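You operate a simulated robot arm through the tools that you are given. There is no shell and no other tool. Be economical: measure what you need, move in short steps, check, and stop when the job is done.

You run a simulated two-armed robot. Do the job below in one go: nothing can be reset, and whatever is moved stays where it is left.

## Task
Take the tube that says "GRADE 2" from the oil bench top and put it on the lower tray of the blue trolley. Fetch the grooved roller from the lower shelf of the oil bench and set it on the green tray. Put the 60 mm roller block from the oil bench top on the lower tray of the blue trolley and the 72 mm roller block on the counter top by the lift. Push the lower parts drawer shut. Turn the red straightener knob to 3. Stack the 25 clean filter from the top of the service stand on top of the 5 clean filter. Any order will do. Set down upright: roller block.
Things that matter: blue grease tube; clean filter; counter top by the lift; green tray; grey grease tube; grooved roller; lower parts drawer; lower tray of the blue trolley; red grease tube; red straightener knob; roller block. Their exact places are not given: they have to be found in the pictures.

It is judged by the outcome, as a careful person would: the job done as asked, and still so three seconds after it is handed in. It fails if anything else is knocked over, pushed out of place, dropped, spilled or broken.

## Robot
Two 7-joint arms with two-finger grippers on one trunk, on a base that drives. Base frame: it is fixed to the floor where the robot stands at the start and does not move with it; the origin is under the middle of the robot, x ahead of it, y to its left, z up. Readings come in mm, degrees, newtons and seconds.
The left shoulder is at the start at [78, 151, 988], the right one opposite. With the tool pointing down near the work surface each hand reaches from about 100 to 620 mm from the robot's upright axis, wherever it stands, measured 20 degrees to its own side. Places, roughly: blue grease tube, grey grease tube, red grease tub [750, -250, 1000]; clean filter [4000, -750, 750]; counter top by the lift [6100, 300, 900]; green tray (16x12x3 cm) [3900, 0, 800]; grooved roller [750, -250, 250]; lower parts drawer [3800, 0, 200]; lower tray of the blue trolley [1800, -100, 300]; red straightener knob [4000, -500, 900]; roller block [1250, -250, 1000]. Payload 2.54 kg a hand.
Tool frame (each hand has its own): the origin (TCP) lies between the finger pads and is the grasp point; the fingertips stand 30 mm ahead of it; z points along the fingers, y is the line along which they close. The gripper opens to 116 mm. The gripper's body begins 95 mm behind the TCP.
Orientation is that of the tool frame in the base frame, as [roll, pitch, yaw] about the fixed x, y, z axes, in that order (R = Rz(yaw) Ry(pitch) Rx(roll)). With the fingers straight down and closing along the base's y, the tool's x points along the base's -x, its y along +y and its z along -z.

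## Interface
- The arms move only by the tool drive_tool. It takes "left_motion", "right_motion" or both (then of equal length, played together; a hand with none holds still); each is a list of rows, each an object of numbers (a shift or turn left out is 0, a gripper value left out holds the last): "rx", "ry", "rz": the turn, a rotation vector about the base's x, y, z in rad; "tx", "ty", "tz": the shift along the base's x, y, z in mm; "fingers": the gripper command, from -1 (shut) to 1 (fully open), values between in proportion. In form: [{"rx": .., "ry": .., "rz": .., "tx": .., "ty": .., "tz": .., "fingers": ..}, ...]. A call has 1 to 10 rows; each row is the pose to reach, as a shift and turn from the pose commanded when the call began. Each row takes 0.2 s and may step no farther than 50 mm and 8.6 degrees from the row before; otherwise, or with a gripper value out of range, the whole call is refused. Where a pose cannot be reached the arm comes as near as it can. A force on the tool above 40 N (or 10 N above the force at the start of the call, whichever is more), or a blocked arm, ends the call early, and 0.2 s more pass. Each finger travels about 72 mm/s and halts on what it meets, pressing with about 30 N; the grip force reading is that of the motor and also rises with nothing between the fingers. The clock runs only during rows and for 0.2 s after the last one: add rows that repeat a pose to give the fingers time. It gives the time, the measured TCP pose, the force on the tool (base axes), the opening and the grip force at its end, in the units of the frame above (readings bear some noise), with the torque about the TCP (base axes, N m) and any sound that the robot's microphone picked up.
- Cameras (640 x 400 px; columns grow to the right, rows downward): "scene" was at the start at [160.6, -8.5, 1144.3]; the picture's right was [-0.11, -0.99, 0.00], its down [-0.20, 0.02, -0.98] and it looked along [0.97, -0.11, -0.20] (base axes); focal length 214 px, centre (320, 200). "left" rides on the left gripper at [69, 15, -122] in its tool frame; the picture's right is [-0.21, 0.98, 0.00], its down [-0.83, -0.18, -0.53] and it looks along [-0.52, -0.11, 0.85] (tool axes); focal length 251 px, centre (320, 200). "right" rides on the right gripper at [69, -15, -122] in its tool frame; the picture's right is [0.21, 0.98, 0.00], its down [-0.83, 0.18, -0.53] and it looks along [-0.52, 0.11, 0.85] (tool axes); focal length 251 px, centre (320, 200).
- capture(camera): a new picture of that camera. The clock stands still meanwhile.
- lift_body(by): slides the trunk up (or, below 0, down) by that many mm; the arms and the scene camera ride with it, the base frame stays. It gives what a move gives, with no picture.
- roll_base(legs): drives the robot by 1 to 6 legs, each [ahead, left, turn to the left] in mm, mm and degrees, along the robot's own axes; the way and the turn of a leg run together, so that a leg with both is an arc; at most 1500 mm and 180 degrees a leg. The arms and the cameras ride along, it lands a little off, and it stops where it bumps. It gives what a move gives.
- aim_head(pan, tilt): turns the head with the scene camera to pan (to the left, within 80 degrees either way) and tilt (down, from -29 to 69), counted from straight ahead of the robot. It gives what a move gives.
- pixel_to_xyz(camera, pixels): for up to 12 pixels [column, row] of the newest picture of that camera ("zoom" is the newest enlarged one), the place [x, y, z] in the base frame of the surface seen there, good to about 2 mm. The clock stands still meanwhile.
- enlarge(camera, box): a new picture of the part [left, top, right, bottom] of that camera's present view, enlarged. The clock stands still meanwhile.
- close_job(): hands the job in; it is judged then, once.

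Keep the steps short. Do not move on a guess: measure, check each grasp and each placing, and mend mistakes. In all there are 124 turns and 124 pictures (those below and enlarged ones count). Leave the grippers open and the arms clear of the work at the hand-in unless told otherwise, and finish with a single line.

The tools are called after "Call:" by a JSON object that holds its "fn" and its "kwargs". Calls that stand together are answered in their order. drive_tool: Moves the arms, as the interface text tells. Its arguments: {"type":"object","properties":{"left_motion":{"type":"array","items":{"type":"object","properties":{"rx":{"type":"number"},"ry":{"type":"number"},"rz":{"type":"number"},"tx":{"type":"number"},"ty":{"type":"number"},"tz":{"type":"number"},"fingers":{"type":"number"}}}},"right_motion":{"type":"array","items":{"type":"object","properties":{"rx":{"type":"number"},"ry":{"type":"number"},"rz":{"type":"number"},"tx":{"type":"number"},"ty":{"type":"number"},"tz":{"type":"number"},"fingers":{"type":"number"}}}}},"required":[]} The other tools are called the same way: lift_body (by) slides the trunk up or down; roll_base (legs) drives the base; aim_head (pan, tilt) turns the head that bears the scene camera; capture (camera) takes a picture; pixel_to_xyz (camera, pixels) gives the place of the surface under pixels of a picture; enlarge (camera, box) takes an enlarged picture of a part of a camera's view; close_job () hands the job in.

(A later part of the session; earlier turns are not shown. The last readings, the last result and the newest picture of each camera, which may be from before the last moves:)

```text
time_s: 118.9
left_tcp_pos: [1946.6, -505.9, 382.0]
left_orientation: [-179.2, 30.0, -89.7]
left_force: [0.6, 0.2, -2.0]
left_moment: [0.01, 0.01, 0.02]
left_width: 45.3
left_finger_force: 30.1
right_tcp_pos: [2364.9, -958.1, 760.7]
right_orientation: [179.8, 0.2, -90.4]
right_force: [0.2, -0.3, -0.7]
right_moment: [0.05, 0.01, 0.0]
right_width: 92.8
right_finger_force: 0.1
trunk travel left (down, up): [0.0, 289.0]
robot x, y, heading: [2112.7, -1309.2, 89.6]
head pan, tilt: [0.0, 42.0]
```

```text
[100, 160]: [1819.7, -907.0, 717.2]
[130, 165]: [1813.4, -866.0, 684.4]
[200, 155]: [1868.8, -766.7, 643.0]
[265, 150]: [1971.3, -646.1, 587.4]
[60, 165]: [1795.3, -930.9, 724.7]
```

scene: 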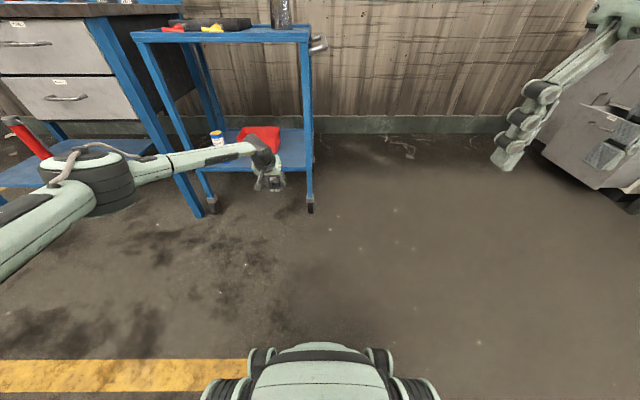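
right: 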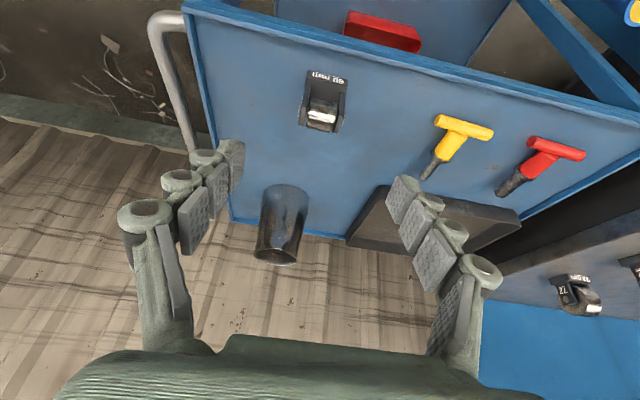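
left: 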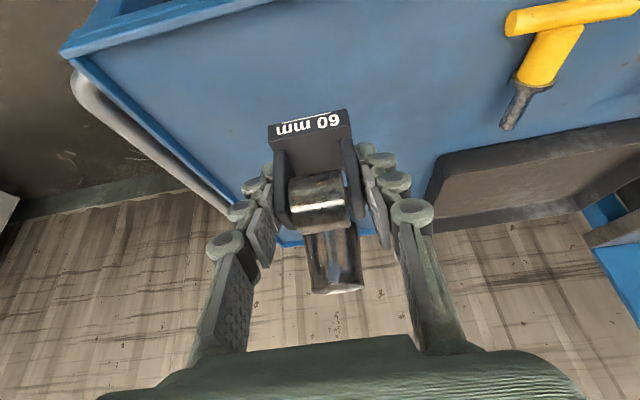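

The elbow stays about 300 mm in front of the trolley. I drive forward 262.

Call:
{"fn": "roll_base", "kwargs": {"legs": [[262, 0, 0]]}}

Call:
{"fn": "drive_tool", "kwargs": {"left_motion": [{"tz": -20}, {"tz": -38}, {"tz": -42}, {"tz": -42}]}}

Call:
{"fn": "capture", "kwargs": {"camera": "left"}}

```text
time_s: 120.8
left_tcp_pos: [1947.4, -243.7, 382.2]
left_orientation: [-179.2, 29.9, -89.8]
left_force: [-0.4, -0.8, -2.0]
left_moment: [0.02, -0.01, -0.02]
left_width: 45.7
left_finger_force: 30.0
right_tcp_pos: [2366.3, -696.7, 762.1]
right_orientation: [179.8, 0.1, -90.3]
right_force: [0.1, 0.6, -0.5]
right_moment: [-0.01, -0.05, 0.03]
right_width: 93.0
right_finger_force: 0.0
trunk travel left (down, up): [0.0, 289.0]
robot x, y, heading: [2112.1, -1047.4, 89.9]
head pan, tilt: [0.0, 42.0]
```

```text
time_s: 121.8
left_tcp_pos: [1948.3, -245.1, 339.4]
left_orientation: [-179.3, 29.8, -89.7]
left_force: [0.5, -0.3, -2.6]
left_moment: [0.03, 0.03, -0.01]
left_width: 45.3
left_finger_force: 30.1
right_tcp_pos: [2366.5, -698.2, 762.5]
right_orientation: [179.9, 0.2, -90.2]
right_force: [-1.0, -0.1, -0.3]
right_moment: [-0.02, 0.03, -0.01]
right_width: 92.7
right_finger_force: 0.1
trunk travel left (down, up): [0.0, 289.0]
robot x, y, heading: [2112.5, -1046.6, 89.7]
head pan, tilt: [0.0, 42.0]
```

```text
68 pictures are left
```

left: 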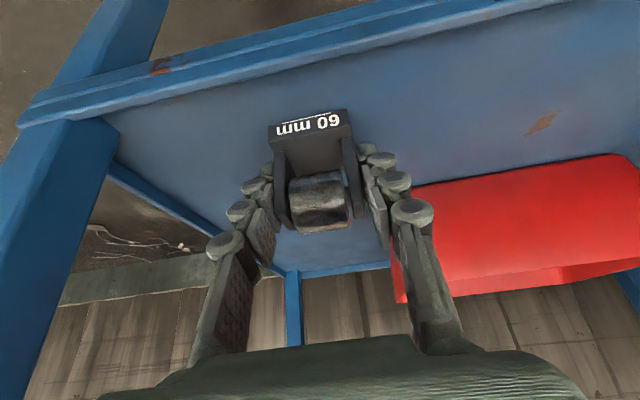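

I lower 3 mm to contact, and measure the bin corner next to the finger before opening.

Call:
{"fn": "pixel_to_xyz", "kwargs": {"camera": "left", "pixels": [[412, 190], [420, 240], [398, 280], [500, 175]]}}

Call:
{"fn": "drive_tool", "kwargs": {"left_motion": [{"tz": -2}, {"tz": -3.5}, {"tz": -3.5}]}}

```text
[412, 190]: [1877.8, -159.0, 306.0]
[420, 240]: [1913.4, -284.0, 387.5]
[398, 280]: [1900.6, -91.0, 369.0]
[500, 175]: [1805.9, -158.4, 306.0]
```

```text
time_s: 122.6
left_tcp_pos: [1947.6, -244.5, 337.2]
left_orientation: [-179.2, 29.9, -89.7]
left_force: [0.4, -0.4, 0.2]
left_moment: [-0.06, 0.04, 0.03]
left_width: 45.3
left_finger_force: 29.9
right_tcp_pos: [2367.2, -698.4, 761.9]
right_orientation: [179.8, 0.2, -90.3]
right_force: [0.1, 0.1, 0.3]
right_moment: [0.01, 0.01, 0.01]
right_width: 92.7
right_finger_force: 0.1
trunk travel left (down, up): [0.0, 289.0]
robot x, y, heading: [2111.8, -1048.7, 89.7]
head pan, tilt: [0.0, 42.0]
```

Contact reached, and the bin's front (y≈−159) is clear of the fingers (y≈−230). I open and withdraw.

Call:
{"fn": "drive_tool", "kwargs": {"left_motion": [{"fingers": 0.0}, {"fingers": 0.35}, {"fingers": 0.35}, {"ty": -15, "tz": 26, "fingers": 0.35}, {"ty": -35, "tz": 60}, {"ty": -70, "tz": 80}, {"ty": -115, "tz": 90}, {"ty": -160, "tz": 100}]}}

Call:
{"fn": "capture", "kwargs": {"camera": "left"}}

```text
time_s: 124.4
left_tcp_pos: [1948.6, -404.3, 437.3]
left_orientation: [-179.2, 30.0, -89.7]
left_force: [0.0, 0.0, -0.9]
left_moment: [0.01, 0.03, 0.0]
left_width: 78.5
left_finger_force: 0.1
right_tcp_pos: [2367.0, -696.7, 761.5]
right_orientation: [179.8, 0.2, -90.4]
right_force: [0.2, 0.8, 0.2]
right_moment: [-0.03, 0.02, -0.03]
right_width: 92.7
right_finger_force: 0.1
trunk travel left (down, up): [0.0, 289.0]
robot x, y, heading: [2112.5, -1048.3, 89.5]
head pan, tilt: [0.0, 42.0]
```

```text
67 pictures are left
```

left: 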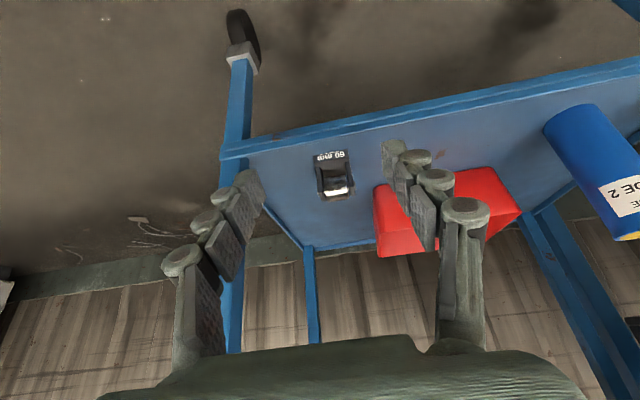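

Both trolley placements are done. Next comes the grooved roller: I back off 150 and drive left 1110 to face the bench's lower shelf.

Call:
{"fn": "roll_base", "kwargs": {"legs": [[-150, 0, 0], [0, 1100, 0]]}}

Call:
{"fn": "capture", "kwargs": {"camera": "scene"}}

Call:
{"fn": "capture", "kwargs": {"camera": "left"}}

```text
time_s: 136.1
left_tcp_pos: [847.6, -561.3, 436.4]
left_orientation: [-179.2, 29.9, -88.7]
left_force: [0.4, 0.3, -0.3]
left_moment: [0.01, -0.01, -0.02]
left_width: 78.0
left_finger_force: 0.0
right_tcp_pos: [1271.2, -847.5, 761.4]
right_orientation: [179.8, 0.1, -89.2]
right_force: [0.5, 0.4, 0.2]
right_moment: [-0.02, 0.02, -0.03]
right_width: 93.2
right_finger_force: 0.1
trunk travel left (down, up): [0.0, 289.0]
robot x, y, heading: [1026.9, -1200.6, 90.9]
head pan, tilt: [0.0, 42.0]
```

```text
66 pictures are left
```

scene: 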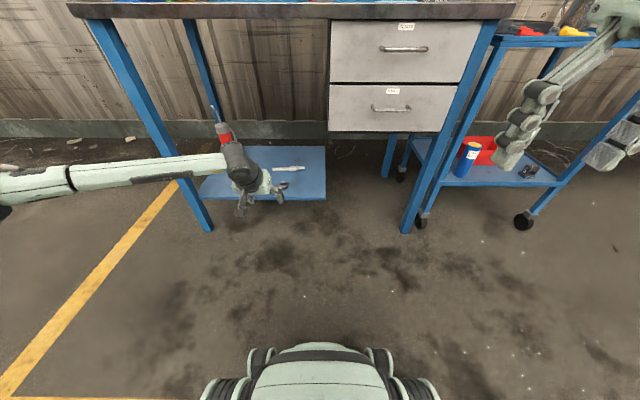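

```text
65 pictures are left
```

left: 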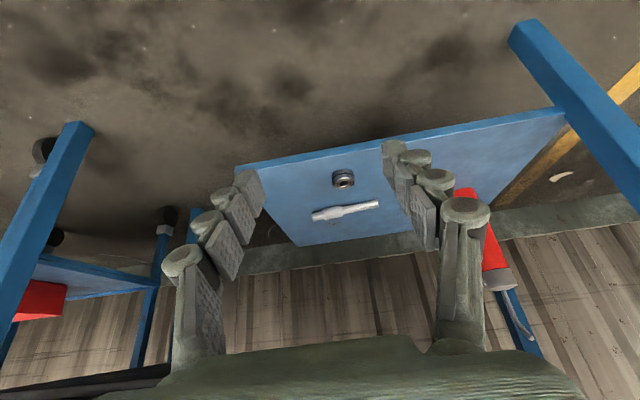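

Call:
{"fn": "enlarge", "kwargs": {"camera": "left", "box": [300, 150, 390, 225]}}

Call:
{"fn": "pixel_to_xyz", "kwargs": {"camera": "left", "pixels": [[343, 174], [333, 176], [354, 182], [343, 187], [344, 182], [320, 190], [375, 205], [330, 215], [300, 160], [250, 168]]}}

```text
5.33 times, centred on (345, 188) of left
```

zoom: 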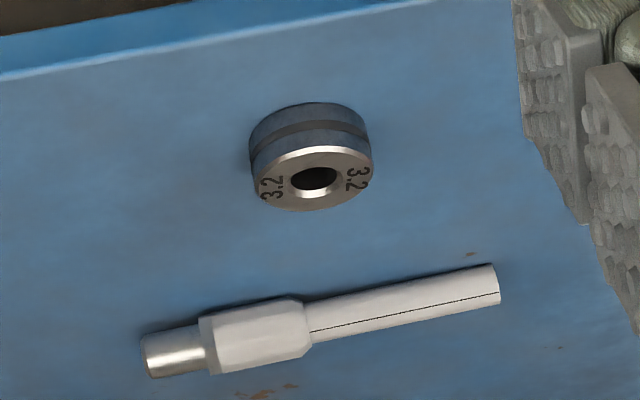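

```text
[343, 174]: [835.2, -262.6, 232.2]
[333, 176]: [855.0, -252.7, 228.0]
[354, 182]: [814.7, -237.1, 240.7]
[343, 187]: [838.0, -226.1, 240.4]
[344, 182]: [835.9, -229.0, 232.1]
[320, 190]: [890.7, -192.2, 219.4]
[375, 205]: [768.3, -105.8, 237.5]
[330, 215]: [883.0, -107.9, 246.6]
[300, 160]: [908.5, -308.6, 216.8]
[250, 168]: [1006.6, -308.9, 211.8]
```

The roller lies flat: centre ≈(836,−240), Ø≈43, shelf z≈219, top ≈241. I drive forward 160 and bring the hand to a pre-grasp 60 mm back along the tool axis.

Call:
{"fn": "roll_base", "kwargs": {"legs": [[160, 0, -0.9]]}}

Call:
{"fn": "drive_tool", "kwargs": {"left_motion": [{"ty": 35, "tz": -30}, {"ty": 70, "tz": -60}, {"ty": 100, "tz": -95}, {"ty": 120, "tz": -131}, {"ty": 120, "tz": -131}]}}

Call:
{"fn": "capture", "kwargs": {"camera": "left"}}

Call:
{"fn": "capture", "kwargs": {"camera": "scene"}}

```text
time_s: 137.5
left_tcp_pos: [856.7, -399.2, 436.3]
left_orientation: [-179.1, 29.9, -89.6]
left_force: [1.1, -0.5, -0.2]
left_moment: [-0.02, -0.03, 0.0]
left_width: 78.3
left_finger_force: 0.1
right_tcp_pos: [1275.7, -690.5, 761.6]
right_orientation: [179.8, 0.2, -90.1]
right_force: [0.7, -1.0, -0.3]
right_moment: [0.01, -0.04, -0.01]
right_width: 92.5
right_finger_force: 0.1
trunk travel left (down, up): [0.0, 289.0]
robot x, y, heading: [1024.8, -1042.4, 89.7]
head pan, tilt: [0.0, 42.0]
```

```text
time_s: 138.7
left_tcp_pos: [856.1, -279.4, 304.5]
left_orientation: [-179.1, 29.9, -89.5]
left_force: [0.3, -0.8, 0.0]
left_moment: [-0.02, -0.01, -0.02]
left_width: 78.6
left_finger_force: 0.0
right_tcp_pos: [1275.2, -691.1, 761.4]
right_orientation: [179.9, 0.1, -90.1]
right_force: [-0.2, -0.4, -0.4]
right_moment: [0.0, 0.04, 0.01]
right_width: 92.9
right_finger_force: 0.0
trunk travel left (down, up): [0.0, 289.0]
robot x, y, heading: [1029.0, -1046.1, 89.9]
head pan, tilt: [0.0, 42.0]
```

```text
63 pictures are left
```

left: 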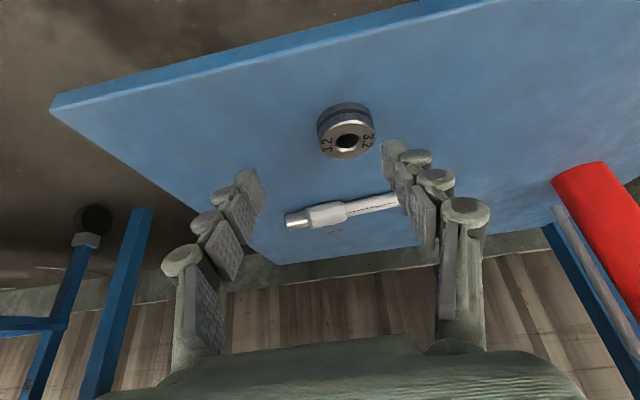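

```text
62 pictures are left
```

scene: 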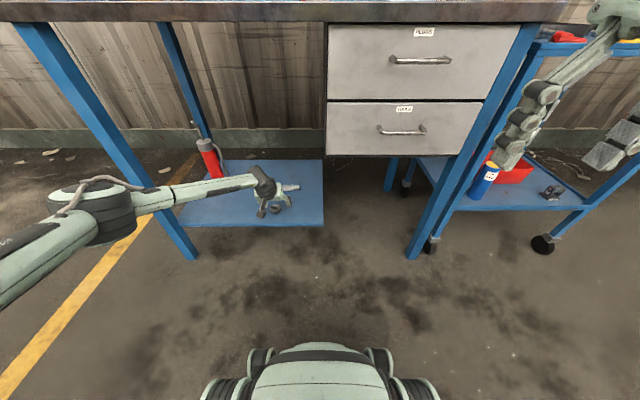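

I re-measure the roller: top-face edges at (319,140), (375,135) and rims.

Call:
{"fn": "pixel_to_xyz", "kwargs": {"camera": "left", "pixels": [[320, 146], [375, 137], [350, 158], [345, 124], [347, 140], [295, 110]]}}

```text
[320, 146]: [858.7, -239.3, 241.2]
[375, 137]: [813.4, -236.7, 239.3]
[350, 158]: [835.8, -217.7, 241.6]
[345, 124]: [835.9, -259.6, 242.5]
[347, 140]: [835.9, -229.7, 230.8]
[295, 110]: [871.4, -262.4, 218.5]
```

Centre ≈(836,−238). I centre the hand in x, then advance to (836,−250,253).

Call:
{"fn": "drive_tool", "kwargs": {"left_motion": [{"tx": -20}, {"tx": -20, "ty": 10, "tz": -18}, {"tx": -20, "ty": 20, "tz": -35}, {"tx": -20, "ty": 29, "tz": -51}, {"tx": -20, "ty": 29, "tz": -51}]}}

Call:
{"fn": "capture", "kwargs": {"camera": "left"}}

```text
time_s: 139.9
left_tcp_pos: [835.8, -251.2, 255.5]
left_orientation: [-179.2, 29.8, -89.4]
left_force: [-0.6, -0.7, -0.5]
left_moment: [0.04, 0.01, 0.04]
left_width: 78.1
left_finger_force: 0.1
right_tcp_pos: [1274.8, -691.1, 762.6]
right_orientation: [179.8, 0.2, -90.1]
right_force: [0.1, 0.0, -0.1]
right_moment: [0.02, 0.01, 0.0]
right_width: 92.9
right_finger_force: 0.1
trunk travel left (down, up): [0.0, 289.0]
robot x, y, heading: [1024.6, -1041.1, 90.2]
head pan, tilt: [0.0, 42.0]
```

```text
61 pictures are left
```

left: 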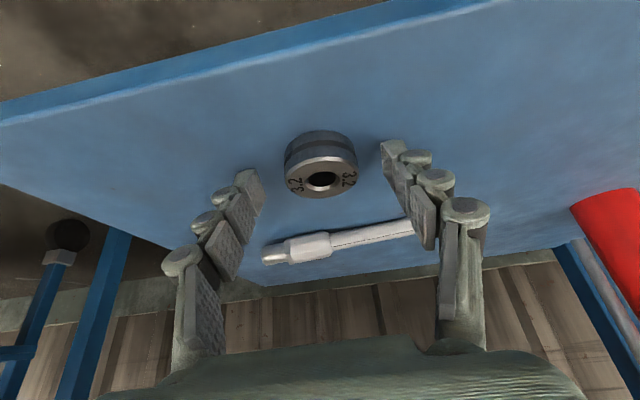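

Call:
{"fn": "drive_tool", "kwargs": {"left_motion": [{"fingers": -1, "tz": -1}, {"fingers": -1, "tz": -1}, {"fingers": -1, "tz": -1}, {"fingers": -1, "tz": -1}, {"fingers": -1, "tz": -1}]}}

Call:
{"fn": "drive_tool", "kwargs": {"left_motion": [{"tz": 15}, {"tz": 40}, {"tz": 70}, {"tz": 80}]}}

Call:
{"fn": "capture", "kwargs": {"camera": "left"}}

```text
time_s: 141.1
left_tcp_pos: [836.9, -251.1, 253.7]
left_orientation: [-179.2, 29.9, -89.5]
left_force: [-0.6, -0.9, -0.3]
left_moment: [0.01, 0.11, -0.04]
left_width: 45.0
left_finger_force: 29.8
right_tcp_pos: [1277.3, -690.8, 761.6]
right_orientation: [179.9, 0.2, -90.1]
right_force: [0.1, 0.4, 0.3]
right_moment: [-0.01, 0.03, -0.01]
right_width: 92.8
right_finger_force: 0.1
trunk travel left (down, up): [0.0, 289.0]
robot x, y, heading: [1024.2, -1046.4, 90.0]
head pan, tilt: [0.0, 42.0]
```

```text
time_s: 142.1
left_tcp_pos: [836.3, -250.7, 333.1]
left_orientation: [-179.2, 29.9, -89.6]
left_force: [0.2, -0.5, -2.0]
left_moment: [-0.07, 0.0, -0.02]
left_width: 44.9
left_finger_force: 30.3
right_tcp_pos: [1274.3, -690.0, 762.3]
right_orientation: [179.8, 0.2, -90.2]
right_force: [-0.5, 0.5, 0.4]
right_moment: [0.0, 0.01, 0.02]
right_width: 92.8
right_finger_force: 0.1
trunk travel left (down, up): [0.0, 289.0]
robot x, y, heading: [1025.0, -1042.5, 89.8]
head pan, tilt: [0.0, 42.0]
```

```text
60 pictures are left
```

left: 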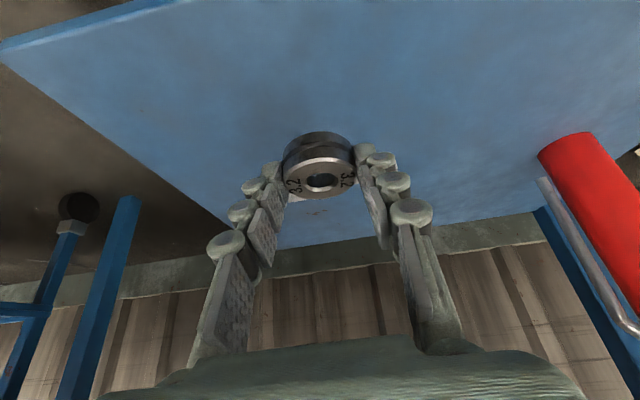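

The roller is held (width 45). I back out 260 and raise the trunk fully, then lift and retract the left hand so it clears the bench-top items.

Call:
{"fn": "roll_base", "kwargs": {"legs": [[-260, 0, 0]]}}

Call:
{"fn": "lift_body", "kwargs": {"by": 289}}

Call:
{"fn": "drive_tool", "kwargs": {"left_motion": [{"tz": 45, "ty": -15}, {"tz": 90, "ty": -30}, {"tz": 135, "ty": -50}, {"tz": 175, "ty": -80}, {"tz": 215, "ty": -110}, {"tz": 255, "ty": -140}, {"tz": 295, "ty": -170}, {"tz": 335, "ty": -200}, {"tz": 375, "ty": -230}, {"tz": 410, "ty": -260}]}}

Call:
{"fn": "roll_base", "kwargs": {"legs": [[350, -170, 0]]}}

Call:
{"fn": "aim_head", "kwargs": {"pan": -15, "tilt": 30}}

Call:
{"fn": "capture", "kwargs": {"camera": "scene"}}

```text
time_s: 143.9
left_tcp_pos: [839.8, -507.2, 332.2]
left_orientation: [-179.2, 29.9, -89.8]
left_force: [0.1, 0.3, -2.2]
left_moment: [-0.03, 0.0, -0.02]
left_width: 44.7
left_finger_force: 30.0
right_tcp_pos: [1276.6, -948.4, 761.8]
right_orientation: [179.8, 0.1, -90.3]
right_force: [-0.4, 0.6, -0.2]
right_moment: [-0.01, 0.02, -0.01]
right_width: 92.8
right_finger_force: 0.0
trunk travel left (down, up): [0.0, 289.0]
robot x, y, heading: [1023.4, -1299.2, 89.6]
head pan, tilt: [0.0, 42.0]
```

```text
time_s: 146.9
left_tcp_pos: [839.2, -507.8, 621.7]
left_orientation: [-179.1, 29.9, -89.8]
left_force: [0.5, -0.7, -2.7]
left_moment: [0.03, 0.01, -0.05]
left_width: 44.6
left_finger_force: 29.7
right_tcp_pos: [1276.9, -948.8, 1049.9]
right_orientation: [179.9, 0.2, -90.3]
right_force: [0.3, -0.3, -0.3]
right_moment: [-0.02, 0.0, 0.03]
right_width: 92.9
right_finger_force: 0.1
trunk travel left (down, up): [-289.0, 0.0]
robot x, y, heading: [1024.0, -1298.8, 89.5]
head pan, tilt: [0.0, 42.0]
```

```text
time_s: 149.1
left_tcp_pos: [840.7, -767.1, 1032.2]
left_orientation: [-179.2, 29.9, -89.9]
left_force: [0.5, 0.6, -1.8]
left_moment: [-0.04, 0.0, 0.0]
left_width: 44.8
left_finger_force: 30.3
right_tcp_pos: [1276.9, -948.9, 1051.5]
right_orientation: [179.6, 0.2, -90.2]
right_force: [0.5, 0.8, 0.1]
right_moment: [0.01, -0.01, 0.03]
right_width: 92.7
right_finger_force: 0.2
trunk travel left (down, up): [-289.0, 0.0]
robot x, y, heading: [1021.6, -1295.2, 89.5]
head pan, tilt: [0.0, 42.0]
```

```text
time_s: 151.5
left_tcp_pos: [1012.3, -417.8, 1031.3]
left_orientation: [-179.3, 29.9, -89.6]
left_force: [0.5, 0.5, -2.1]
left_moment: [-0.02, 0.03, -0.01]
left_width: 44.4
left_finger_force: 29.9
right_tcp_pos: [1447.8, -599.9, 1050.1]
right_orientation: [179.7, 0.2, -90.3]
right_force: [0.3, 1.1, -0.9]
right_moment: [0.0, 0.01, 0.01]
right_width: 92.7
right_finger_force: 0.1
trunk travel left (down, up): [-289.0, 0.0]
robot x, y, heading: [1194.8, -952.7, 89.6]
head pan, tilt: [0.0, 42.0]
```

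```text
time_s: 152.3
left_tcp_pos: [1012.5, -418.1, 1032.2]
left_orientation: [-179.2, 29.9, -89.6]
left_force: [0.2, -0.3, -2.5]
left_moment: [-0.01, 0.01, -0.01]
left_width: 44.8
left_finger_force: 29.8
right_tcp_pos: [1447.8, -600.7, 1049.9]
right_orientation: [179.7, 0.1, -90.2]
right_force: [0.4, 0.4, 0.2]
right_moment: [0.06, -0.01, -0.05]
right_width: 92.6
right_finger_force: 0.0
trunk travel left (down, up): [-289.0, 0.0]
robot x, y, heading: [1194.4, -952.9, 89.3]
head pan, tilt: [-15.0, 30.0]
```

```text
59 pictures are left
```

scene: 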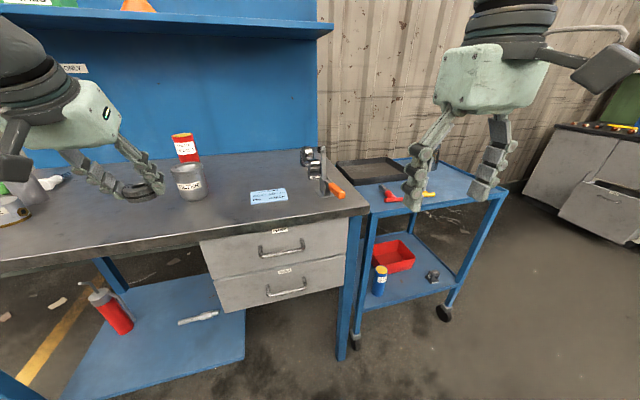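

The 72 block is behind the lever and the 62 block, so I'll come from above. I first raise both hands (left to clear the red tube), then drive forward 255.

Call:
{"fn": "drive_tool", "kwargs": {"left_motion": [{"tz": 40, "ty": -30}, {"tz": 80, "ty": -60}, {"tz": 90, "ty": -80}], "right_motion": [{"tz": 30}, {"tz": 60}, {"tz": 60}]}}

Call:
{"fn": "roll_base", "kwargs": {"legs": [[255, 0, 0.5]]}}

Call:
{"fn": "capture", "kwargs": {"camera": "right"}}

Call:
{"fn": "capture", "kwargs": {"camera": "scene"}}

```text
time_s: 153.1
left_tcp_pos: [1010.9, -497.8, 1122.5]
left_orientation: [-179.2, 30.0, -89.7]
left_force: [0.0, 0.1, -2.2]
left_moment: [0.01, -0.01, 0.01]
left_width: 44.8
left_finger_force: 30.5
right_tcp_pos: [1448.8, -600.0, 1112.2]
right_orientation: [179.9, 0.2, -90.4]
right_force: [0.2, 0.3, -0.2]
right_moment: [-0.02, -0.01, 0.01]
right_width: 93.0
right_finger_force: 0.1
trunk travel left (down, up): [-289.0, 0.0]
robot x, y, heading: [1194.9, -951.6, 89.7]
head pan, tilt: [-15.0, 30.0]
```

```text
time_s: 154.9
left_tcp_pos: [1008.2, -241.3, 1122.6]
left_orientation: [-179.2, 29.8, -89.4]
left_force: [-0.7, 0.3, -2.6]
left_moment: [-0.03, -0.01, 0.01]
left_width: 44.7
left_finger_force: 29.6
right_tcp_pos: [1446.7, -343.0, 1111.0]
right_orientation: [179.8, 0.2, -89.9]
right_force: [0.0, 0.1, 0.4]
right_moment: [-0.03, -0.02, -0.01]
right_width: 93.0
right_finger_force: 0.0
trunk travel left (down, up): [-289.0, 0.0]
robot x, y, heading: [1192.9, -696.3, 90.0]
head pan, tilt: [-15.0, 30.0]
```

```text
58 pictures are left
```

right: 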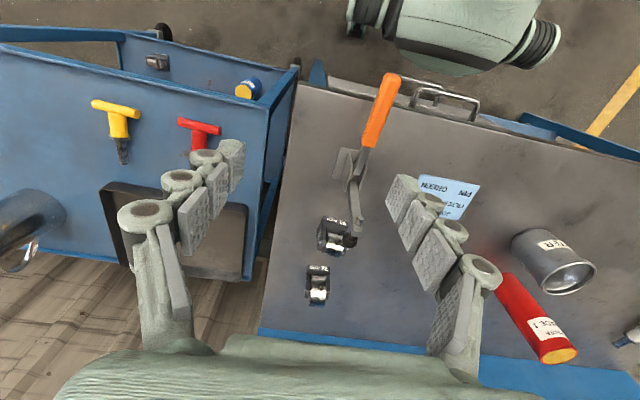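

```text
57 pictures are left
```

scene: 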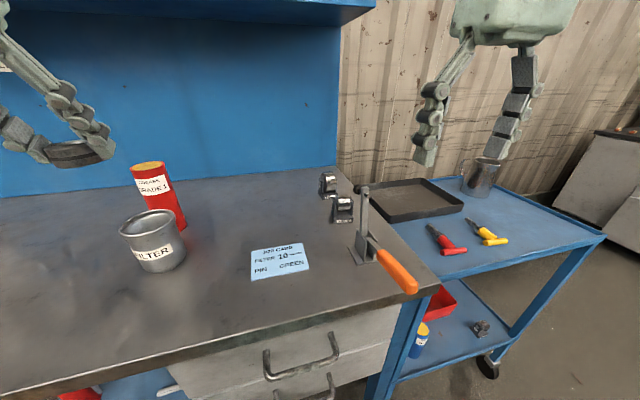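

I move the right hand high over to (1368,−80,1085) with a 20° pitch.

Call:
{"fn": "drive_tool", "kwargs": {"right_motion": [{"tx": -14, "ty": 45, "rx": 0.05}, {"tx": -28, "ty": 90, "rx": 0.1}, {"tx": -42, "ty": 135, "rx": 0.17}, {"tx": -56, "ty": 180, "rx": 0.24}, {"tx": -68, "ty": 225, "tz": -10, "rx": 0.3}, {"tx": -79, "ty": 263, "tz": -26, "rx": 0.349}, {"tx": -79, "ty": 263, "tz": -26, "rx": 0.349}]}}

Call:
{"fn": "capture", "kwargs": {"camera": "right"}}

Call:
{"fn": "enlarge", "kwargs": {"camera": "scene", "box": [290, 140, 430, 280]}}

```text
time_s: 156.5
left_tcp_pos: [1008.6, -241.3, 1124.9]
left_orientation: [-179.3, 29.9, -89.5]
left_force: [-0.5, -0.2, -0.8]
left_moment: [-0.02, 0.02, -0.01]
left_width: 44.7
left_finger_force: 29.8
right_tcp_pos: [1366.8, -79.5, 1088.4]
right_orientation: [179.8, 20.3, -89.9]
right_force: [1.0, -0.2, -0.3]
right_moment: [-0.02, -0.03, 0.02]
right_width: 92.9
right_finger_force: 0.1
trunk travel left (down, up): [-289.0, 0.0]
robot x, y, heading: [1196.2, -701.0, 90.0]
head pan, tilt: [-15.0, 30.0]
```

```text
56 pictures are left
```

right: 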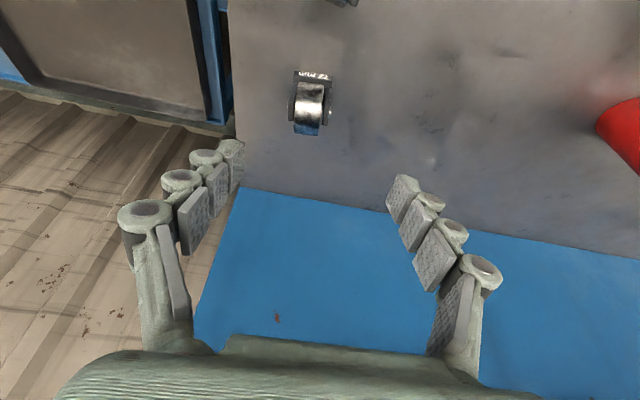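

```text
2.86 times, centred on (360, 210) of scene
```

zoom: 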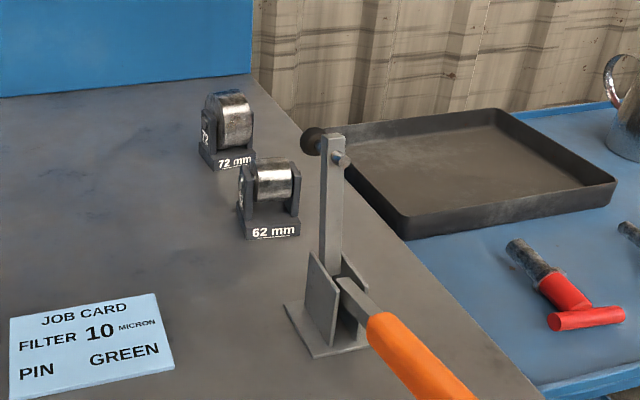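

Call:
{"fn": "enlarge", "kwargs": {"camera": "right", "box": [265, 50, 355, 150]}}

Call:
{"fn": "pixel_to_xyz", "kwargs": {"camera": "right", "pixels": [[298, 75], [328, 77], [313, 77], [312, 92], [309, 110], [293, 112], [328, 112], [306, 130]]}}

```text
4.00 times, centred on (310, 100) of right
```

zoom: 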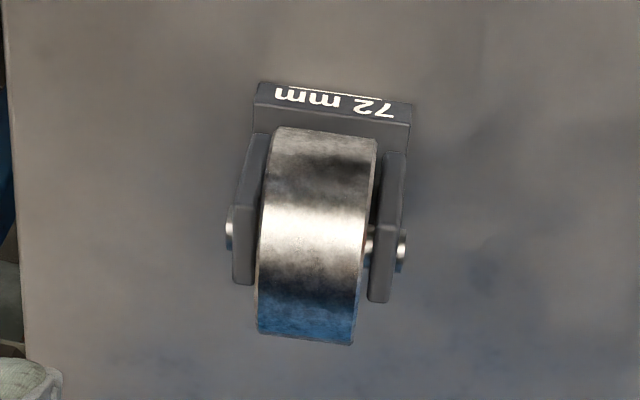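

```text
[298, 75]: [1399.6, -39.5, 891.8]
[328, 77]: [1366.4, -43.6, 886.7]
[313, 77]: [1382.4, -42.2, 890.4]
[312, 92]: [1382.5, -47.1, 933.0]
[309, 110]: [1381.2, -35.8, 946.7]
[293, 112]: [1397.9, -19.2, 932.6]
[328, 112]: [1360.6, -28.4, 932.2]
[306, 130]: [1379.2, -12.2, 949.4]
```

The 72 block: centre ≈(1381,−21), turned about 7°. I yaw the hand +0.12 rad and go to a standoff at (1381,−48,991).

Call:
{"fn": "drive_tool", "kwargs": {"right_motion": [{"tx": 7, "ty": 10, "tz": -35, "rz": 0.06}, {"tx": 14, "ty": 20, "tz": -70, "rz": 0.12}, {"tx": 14, "ty": 31, "tz": -97, "rz": 0.12}, {"tx": 14, "ty": 31, "tz": -97, "rz": 0.12}]}}

Call:
{"fn": "capture", "kwargs": {"camera": "right"}}

Call:
{"fn": "capture", "kwargs": {"camera": "scene"}}

```text
time_s: 157.5
left_tcp_pos: [1007.9, -241.9, 1123.3]
left_orientation: [-179.2, 29.9, -89.5]
left_force: [0.0, 0.4, -3.0]
left_moment: [-0.01, 0.01, 0.0]
left_width: 44.5
left_finger_force: 29.9
right_tcp_pos: [1381.4, -47.1, 986.7]
right_orientation: [179.8, 20.3, -82.9]
right_force: [-0.4, 0.5, 0.4]
right_moment: [0.04, 0.0, -0.05]
right_width: 92.6
right_finger_force: 0.0
trunk travel left (down, up): [-289.0, 0.0]
robot x, y, heading: [1195.2, -693.6, 89.9]
head pan, tilt: [-15.0, 30.0]
```

```text
53 pictures are left
```

right: 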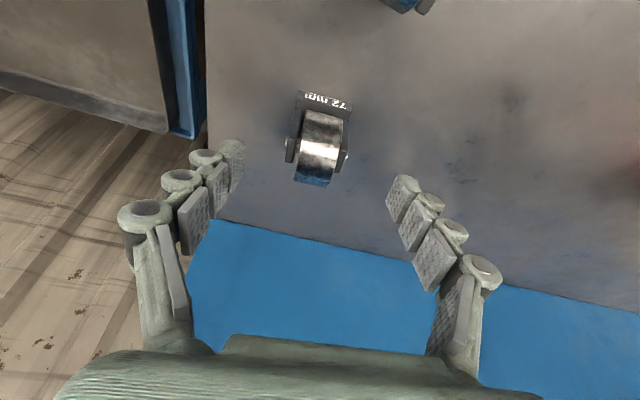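

```text
52 pictures are left
```

scene: 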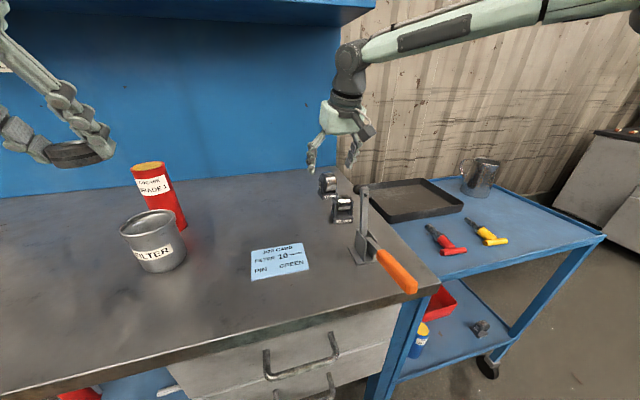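

I recheck the block's yaw from its front face.

Call:
{"fn": "enlarge", "kwargs": {"camera": "right", "box": [280, 80, 360, 190]}}

Call:
{"fn": "pixel_to_xyz", "kwargs": {"camera": "zoom", "pixels": [[250, 62], [300, 72], [345, 82], [395, 95], [300, 200], [340, 215], [225, 250], [415, 290], [300, 290], [350, 310]]}}

```text
3.64 times, centred on (320, 135) of right
```

zoom: 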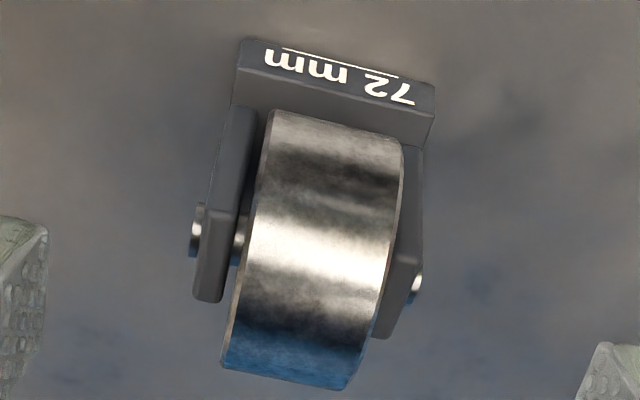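

```text
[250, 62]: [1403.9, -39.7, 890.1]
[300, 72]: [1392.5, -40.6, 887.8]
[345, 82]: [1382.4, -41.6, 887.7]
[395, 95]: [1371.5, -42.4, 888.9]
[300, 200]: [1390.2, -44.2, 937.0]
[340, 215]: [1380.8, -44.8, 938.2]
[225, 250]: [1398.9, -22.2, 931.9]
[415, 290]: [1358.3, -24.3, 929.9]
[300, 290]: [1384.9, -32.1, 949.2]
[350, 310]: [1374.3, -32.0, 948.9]
```

Yaw ≈4.8°, so I trim by −0.035 and advance to (1381,−21,916).

Call:
{"fn": "drive_tool", "kwargs": {"right_motion": [{"tx": 0, "ty": 9, "tz": -25, "rz": -0.035}, {"tx": 0, "ty": 18, "tz": -50, "rz": -0.035}, {"tx": 0, "ty": 26, "tz": -70, "rz": -0.035}, {"tx": 0, "ty": 26, "tz": -70, "rz": -0.035}]}}

Call:
{"fn": "drive_tool", "kwargs": {"right_motion": [{"fingers": -1}, {"fingers": -1}, {"fingers": -1}, {"fingers": -1}, {"fingers": -1}]}}

Call:
{"fn": "drive_tool", "kwargs": {"right_motion": [{"tz": 15}, {"tz": 50}, {"tz": 100}, {"tz": 140}, {"tz": 140}]}}

Call:
{"fn": "capture", "kwargs": {"camera": "right"}}

```text
time_s: 158.5
left_tcp_pos: [1008.1, -241.7, 1124.5]
left_orientation: [-179.2, 29.9, -89.4]
left_force: [0.1, 0.3, -1.5]
left_moment: [-0.03, 0.01, 0.01]
left_width: 44.7
left_finger_force: 30.4
right_tcp_pos: [1381.6, -22.3, 919.1]
right_orientation: [179.8, 20.4, -85.2]
right_force: [0.5, -0.9, 0.1]
right_moment: [0.0, -0.02, -0.02]
right_width: 92.7
right_finger_force: 0.1
trunk travel left (down, up): [-289.0, 0.0]
robot x, y, heading: [1197.4, -694.7, 90.0]
head pan, tilt: [-15.0, 30.0]
```

```text
time_s: 159.7
left_tcp_pos: [1008.8, -241.9, 1124.0]
left_orientation: [-179.2, 29.9, -89.3]
left_force: [0.7, -0.7, -2.0]
left_moment: [-0.04, 0.0, 0.02]
left_width: 45.0
left_finger_force: 30.2
right_tcp_pos: [1381.3, -22.2, 918.4]
right_orientation: [179.9, 20.2, -85.0]
right_force: [-1.5, 0.2, 1.4]
right_moment: [0.04, 0.16, 0.03]
right_width: 45.7
right_finger_force: 30.0
trunk travel left (down, up): [-289.0, 0.0]
robot x, y, heading: [1196.4, -696.7, 90.0]
head pan, tilt: [-15.0, 30.0]
```

```text
time_s: 160.9
left_tcp_pos: [1008.9, -241.2, 1123.5]
left_orientation: [-179.2, 29.9, -89.5]
left_force: [-0.3, -0.7, -2.4]
left_moment: [-0.06, -0.01, -0.02]
left_width: 44.6
left_finger_force: 30.1
right_tcp_pos: [1384.3, -23.0, 1059.4]
right_orientation: [179.8, 20.2, -85.0]
right_force: [-1.1, -0.6, -3.2]
right_moment: [-0.01, 0.03, 0.01]
right_width: 45.3
right_finger_force: 29.7
trunk travel left (down, up): [-289.0, 0.0]
robot x, y, heading: [1195.5, -698.5, 89.9]
head pan, tilt: [-15.0, 30.0]
```

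```text
50 pictures are left
```

right: 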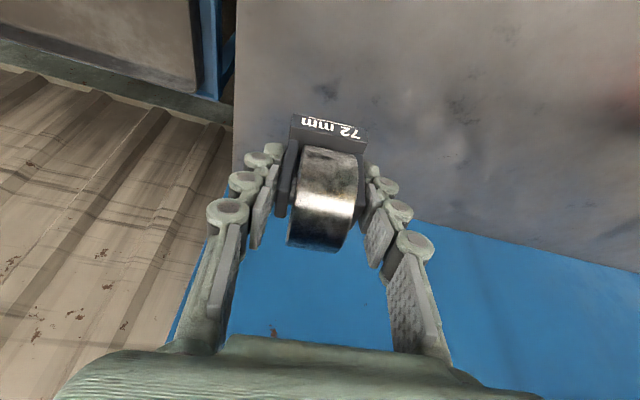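

The 72 block is held well. I raise it 60 more, back off 450, turn to face +x and look down the hall.

Call:
{"fn": "drive_tool", "kwargs": {"right_motion": [{"tz": 30}, {"tz": 60}, {"tz": 65}]}}

Call:
{"fn": "roll_base", "kwargs": {"legs": [[-450, 0, 0], [0, 0, -90]]}}

Call:
{"fn": "aim_head", "kwargs": {"pan": 0, "tilt": 15}}

Call:
{"fn": "capture", "kwargs": {"camera": "scene"}}

```text
time_s: 161.7
left_tcp_pos: [1008.2, -241.5, 1124.2]
left_orientation: [-179.2, 29.9, -89.4]
left_force: [0.2, -0.4, -1.5]
left_moment: [0.0, 0.01, -0.04]
left_width: 44.7
left_finger_force: 29.9
right_tcp_pos: [1387.0, -23.7, 1111.0]
right_orientation: [179.8, 20.2, -85.0]
right_force: [-0.2, -0.9, -3.7]
right_moment: [-0.03, -0.03, -0.02]
right_width: 45.5
right_finger_force: 29.8
right hand out of reach, approached as far as the arm can: row 2, 3
trunk travel left (down, up): [-289.0, 0.0]
robot x, y, heading: [1197.6, -696.9, 90.0]
head pan, tilt: [-15.0, 30.0]
```

```text
time_s: 168.3
left_tcp_pos: [1649.1, -954.5, 1123.2]
left_orientation: [-179.2, 29.8, -179.0]
left_force: [0.2, 0.5, -1.8]
left_moment: [0.02, -0.02, 0.01]
left_width: 44.5
left_finger_force: 29.5
right_tcp_pos: [1869.0, -1331.4, 1110.1]
right_orientation: [179.9, 20.2, -174.6]
right_force: [0.7, -0.2, -3.0]
right_moment: [0.01, 0.0, -0.02]
right_width: 45.5
right_finger_force: 29.9
trunk travel left (down, up): [-289.0, 0.0]
robot x, y, heading: [1196.9, -1146.4, 0.5]
head pan, tilt: [-15.0, 30.0]
```

```text
time_s: 169.1
left_tcp_pos: [1650.1, -954.1, 1122.5]
left_orientation: [-179.2, 29.8, -178.9]
left_force: [-0.1, 0.0, -1.5]
left_moment: [0.03, 0.03, 0.03]
left_width: 44.4
left_finger_force: 30.4
right_tcp_pos: [1868.9, -1331.6, 1109.5]
right_orientation: [179.9, 20.3, -174.7]
right_force: [-0.2, 0.5, -3.5]
right_moment: [-0.03, 0.01, 0.01]
right_width: 45.4
right_finger_force: 30.0
trunk travel left (down, up): [-289.0, 0.0]
robot x, y, heading: [1196.6, -1144.2, 0.4]
head pan, tilt: [0.0, 15.0]
```

```text
49 pictures are left
```

scene: 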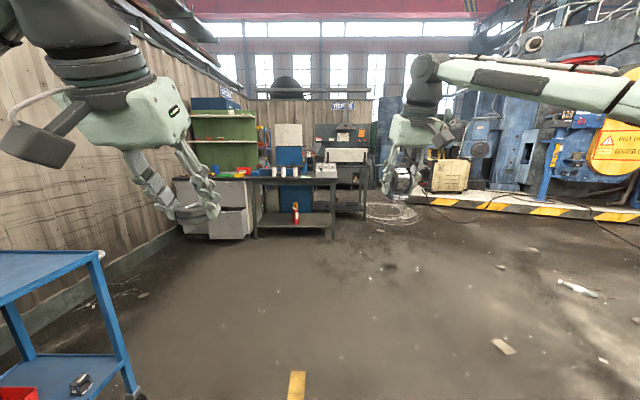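

The way ahead is open floor. I drive ahead 1500, then left 550, and look at the furniture.

Call:
{"fn": "roll_base", "kwargs": {"legs": [[1500, 0, 0], [150, 650, 0]]}}

Call:
{"fn": "aim_head", "kwargs": {"pan": 5, "tilt": 25}}

Call:
{"fn": "capture", "kwargs": {"camera": "scene"}}

```text
time_s: 182.7
left_tcp_pos: [3291.3, -323.5, 1123.1]
left_orientation: [-179.2, 29.9, 179.8]
left_force: [-0.4, 0.5, -1.8]
left_moment: [0.03, 0.04, -0.03]
left_width: 44.3
left_finger_force: 29.6
right_tcp_pos: [3504.4, -702.2, 1109.1]
right_orientation: [179.8, 20.2, -175.8]
right_force: [0.1, 0.5, -2.8]
right_moment: [0.0, 0.01, 0.03]
right_width: 45.4
right_finger_force: 29.8
trunk travel left (down, up): [-289.0, 0.0]
robot x, y, heading: [2837.3, -502.4, -0.8]
head pan, tilt: [0.0, 15.0]
```

```text
time_s: 183.4
left_tcp_pos: [3291.4, -323.0, 1122.5]
left_orientation: [-179.1, 29.9, 179.7]
left_force: [0.0, 0.0, -3.2]
left_moment: [-0.01, 0.03, 0.03]
left_width: 44.3
left_finger_force: 30.4
right_tcp_pos: [3503.6, -704.0, 1108.8]
right_orientation: [179.8, 20.1, -175.9]
right_force: [0.0, 0.7, -3.2]
right_moment: [-0.04, 0.01, 0.01]
right_width: 45.6
right_finger_force: 30.0
trunk travel left (down, up): [-289.0, 0.0]
robot x, y, heading: [2831.2, -503.9, -1.0]
head pan, tilt: [5.0, 25.0]
```

```text
48 pictures are left
```

scene: 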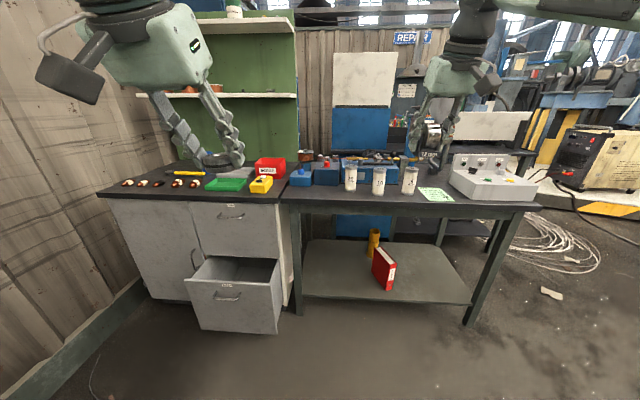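

I see the green tray (230,183), open lower drawer (235,290), white filters (350–410,180) and devices. I enlarge to read, and measure.

Call:
{"fn": "enlarge", "kwargs": {"camera": "scene", "box": [280, 140, 540, 215]}}

Call:
{"fn": "enlarge", "kwargs": {"camera": "scene", "box": [100, 140, 300, 335]}}

Call:
{"fn": "pixel_to_xyz", "kwargs": {"camera": "scene", "pixels": [[226, 184], [210, 188], [245, 186], [232, 178], [235, 295], [194, 282], [278, 290], [230, 262], [350, 180], [378, 182], [408, 180], [320, 165]]}}

```text
2.46 times, centred on (410, 178) of scene
```

zoom: 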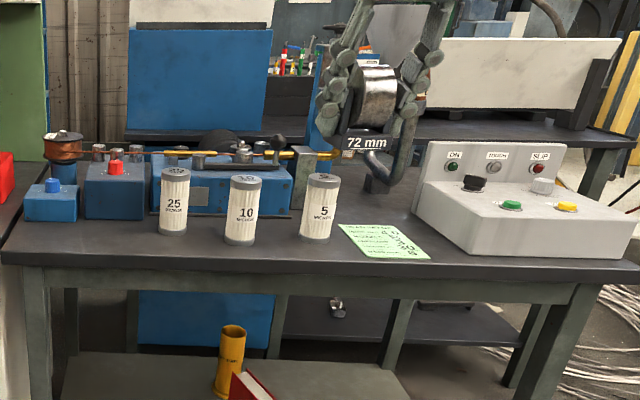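

```text
2.05 times, centred on (200, 238) of scene
```

zoom: 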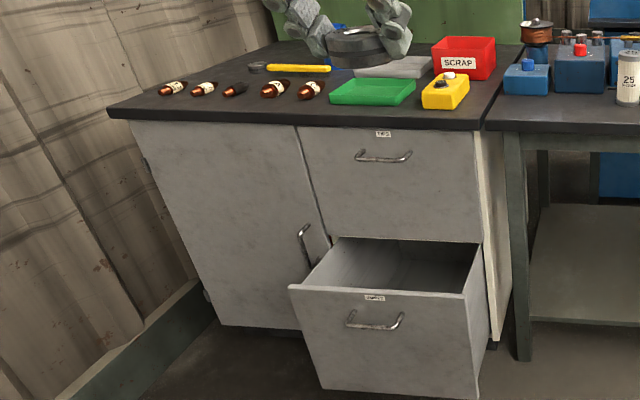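

```text
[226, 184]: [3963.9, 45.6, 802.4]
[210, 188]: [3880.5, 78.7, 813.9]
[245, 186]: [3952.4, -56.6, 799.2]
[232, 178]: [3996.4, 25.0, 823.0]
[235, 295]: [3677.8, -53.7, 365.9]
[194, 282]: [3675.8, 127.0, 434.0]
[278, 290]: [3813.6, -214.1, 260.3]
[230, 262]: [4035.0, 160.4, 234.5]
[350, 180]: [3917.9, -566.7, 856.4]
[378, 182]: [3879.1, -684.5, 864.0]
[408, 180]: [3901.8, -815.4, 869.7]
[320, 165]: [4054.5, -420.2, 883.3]
```

Filters: 25 (3918,−567), 10 (3879,−685), 5 (3902,−815). The red knob sits on a blue box (4054,−420). First the roller goes to the green tray: I drive to put the left hand in front of it.

Call:
{"fn": "roll_base", "kwargs": {"legs": [[370, 300, 1]]}}

Call:
{"fn": "aim_head", "kwargs": {"pan": 8, "tilt": 32}}

Call:
{"fn": "capture", "kwargs": {"camera": "scene"}}

```text
time_s: 186.9
left_tcp_pos: [3654.9, -25.8, 1123.7]
left_orientation: [-179.2, 29.9, -179.7]
left_force: [-0.7, 0.0, -2.1]
left_moment: [0.0, 0.05, 0.0]
left_width: 43.8
left_finger_force: 29.9
right_tcp_pos: [3870.2, -404.5, 1109.6]
right_orientation: [179.9, 20.2, -175.4]
right_force: [0.1, 0.1, -4.4]
right_moment: [-0.03, 0.01, -0.02]
right_width: 45.2
right_finger_force: 30.1
trunk travel left (down, up): [-289.0, 0.0]
robot x, y, heading: [3198.2, -210.9, -0.4]
head pan, tilt: [5.0, 25.0]
```

```text
time_s: 187.6
left_tcp_pos: [3653.8, -27.4, 1122.9]
left_orientation: [-179.2, 29.9, -179.7]
left_force: [1.2, -0.9, -2.5]
left_moment: [-0.02, 0.04, 0.0]
left_width: 44.1
left_finger_force: 30.1
right_tcp_pos: [3870.7, -405.7, 1109.4]
right_orientation: [179.8, 20.2, -175.4]
right_force: [0.7, 0.1, -2.6]
right_moment: [0.0, 0.01, 0.02]
right_width: 45.6
right_finger_force: 29.8
trunk travel left (down, up): [-289.0, 0.0]
robot x, y, heading: [3195.3, -211.1, -0.4]
head pan, tilt: [8.0, 32.0]
```

```text
45 pictures are left
```

scene: 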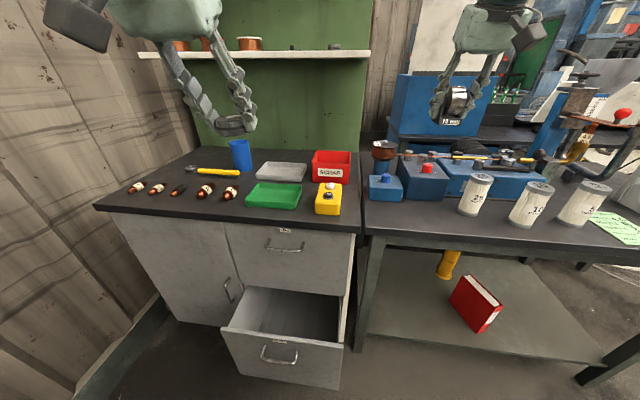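

I measure the green tray corners and check the roller in the left hand.

Call:
{"fn": "pixel_to_xyz", "kwargs": {"camera": "scene", "pixels": [[244, 206], [258, 182], [302, 183], [296, 209], [275, 195], [262, 196], [288, 196], [330, 200], [285, 172], [240, 155]]}}

Call:
{"fn": "capture", "kwargs": {"camera": "left"}}

```text
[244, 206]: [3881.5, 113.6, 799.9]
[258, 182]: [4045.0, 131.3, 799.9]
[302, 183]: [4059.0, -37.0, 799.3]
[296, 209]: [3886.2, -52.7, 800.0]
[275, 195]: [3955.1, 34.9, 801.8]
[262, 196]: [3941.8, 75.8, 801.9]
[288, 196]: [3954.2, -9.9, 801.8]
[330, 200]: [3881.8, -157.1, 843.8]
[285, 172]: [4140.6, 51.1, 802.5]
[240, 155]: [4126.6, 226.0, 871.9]
```

```text
44 pictures are left
```

left: 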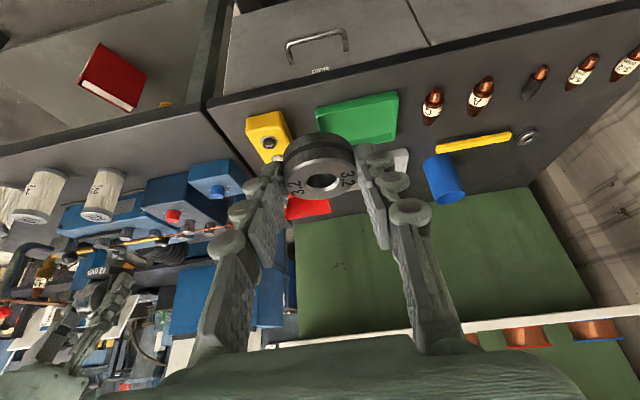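

The roller is still held. The tray's floor is z≈802, centre ≈(3945,33). I move the hand to above it at z≈900.

Call:
{"fn": "drive_tool", "kwargs": {"left_motion": [{"tx": 35, "ty": 8, "tz": -28}, {"tx": 70, "ty": 15, "tz": -56}, {"tx": 105, "ty": 22, "tz": -84}, {"tx": 140, "ty": 30, "tz": -112}, {"tx": 175, "ty": 38, "tz": -140}, {"tx": 210, "ty": 45, "tz": -168}, {"tx": 245, "ty": 53, "tz": -196}, {"tx": 280, "ty": 60, "tz": -223}, {"tx": 280, "ty": 60, "tz": -223}]}}

Call:
{"fn": "capture", "kwargs": {"camera": "left"}}

```text
time_s: 189.6
left_tcp_pos: [3932.7, 32.1, 901.1]
left_orientation: [-179.2, 30.0, -179.8]
left_force: [-1.0, -0.5, -2.3]
left_moment: [-0.01, 0.0, 0.01]
left_width: 44.4
left_finger_force: 29.8
right_tcp_pos: [3869.6, -406.3, 1108.3]
right_orientation: [179.8, 20.1, -175.3]
right_force: [0.2, 0.8, -3.5]
right_moment: [-0.01, 0.02, 0.0]
right_width: 45.7
right_finger_force: 29.9
trunk travel left (down, up): [-289.0, 0.0]
robot x, y, heading: [3197.9, -208.7, -0.1]
head pan, tilt: [8.0, 32.0]
```

```text
43 pictures are left
```

left: 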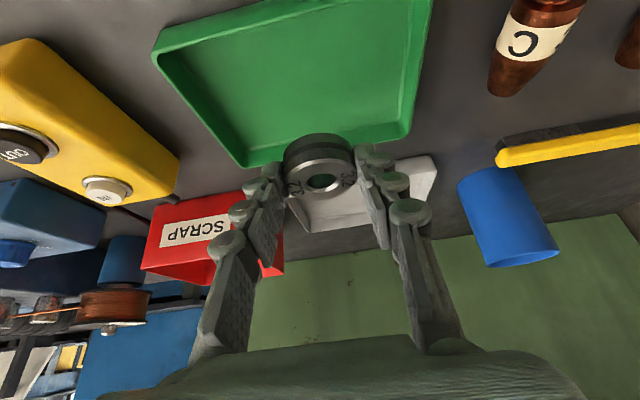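

I verify the tray rims with the left camera.

Call:
{"fn": "pixel_to_xyz", "kwargs": {"camera": "left", "pixels": [[300, 18], [290, 70], [235, 160], [400, 128], [250, 165], [160, 45], [320, 100]]}}

```text
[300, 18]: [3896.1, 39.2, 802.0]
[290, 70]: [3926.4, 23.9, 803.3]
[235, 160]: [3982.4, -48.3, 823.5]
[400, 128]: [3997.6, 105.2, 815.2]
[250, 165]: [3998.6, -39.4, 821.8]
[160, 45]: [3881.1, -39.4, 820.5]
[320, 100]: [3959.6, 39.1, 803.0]
```

Tray interior is x 3885–3998, y −45–112; the roller will land centred. I lower to just above contact, then touch.

Call:
{"fn": "drive_tool", "kwargs": {"left_motion": [{"tz": -30}, {"tz": -55}, {"tz": -60}, {"tz": -60}]}}

Call:
{"fn": "drive_tool", "kwargs": {"left_motion": [{"tz": -2}, {"tz": -4}, {"tz": -4}]}}

```text
time_s: 190.6
left_tcp_pos: [3932.8, 33.7, 841.6]
left_orientation: [-179.3, 29.8, -179.7]
left_force: [0.2, -0.4, -2.2]
left_moment: [-0.02, 0.02, 0.03]
left_width: 44.3
left_finger_force: 29.9
right_tcp_pos: [3870.3, -407.0, 1109.8]
right_orientation: [179.7, 20.2, -175.3]
right_force: [0.2, 0.0, -3.1]
right_moment: [0.02, 0.01, 0.0]
right_width: 45.6
right_finger_force: 29.8
trunk travel left (down, up): [-289.0, 0.0]
robot x, y, heading: [3194.8, -208.4, -0.2]
head pan, tilt: [8.0, 32.0]
```

```text
time_s: 191.4
left_tcp_pos: [3933.3, 33.3, 838.1]
left_orientation: [-179.1, 30.0, -179.7]
left_force: [0.3, -0.3, 2.3]
left_moment: [0.05, 0.0, 0.03]
left_width: 44.3
left_finger_force: 30.2
right_tcp_pos: [3868.6, -406.9, 1109.8]
right_orientation: [179.7, 20.2, -175.4]
right_force: [-0.3, -0.2, -3.5]
right_moment: [-0.01, 0.0, 0.0]
right_width: 45.5
right_finger_force: 30.3
trunk travel left (down, up): [-289.0, 0.0]
robot x, y, heading: [3199.8, -207.9, -0.4]
head pan, tilt: [8.0, 32.0]
```

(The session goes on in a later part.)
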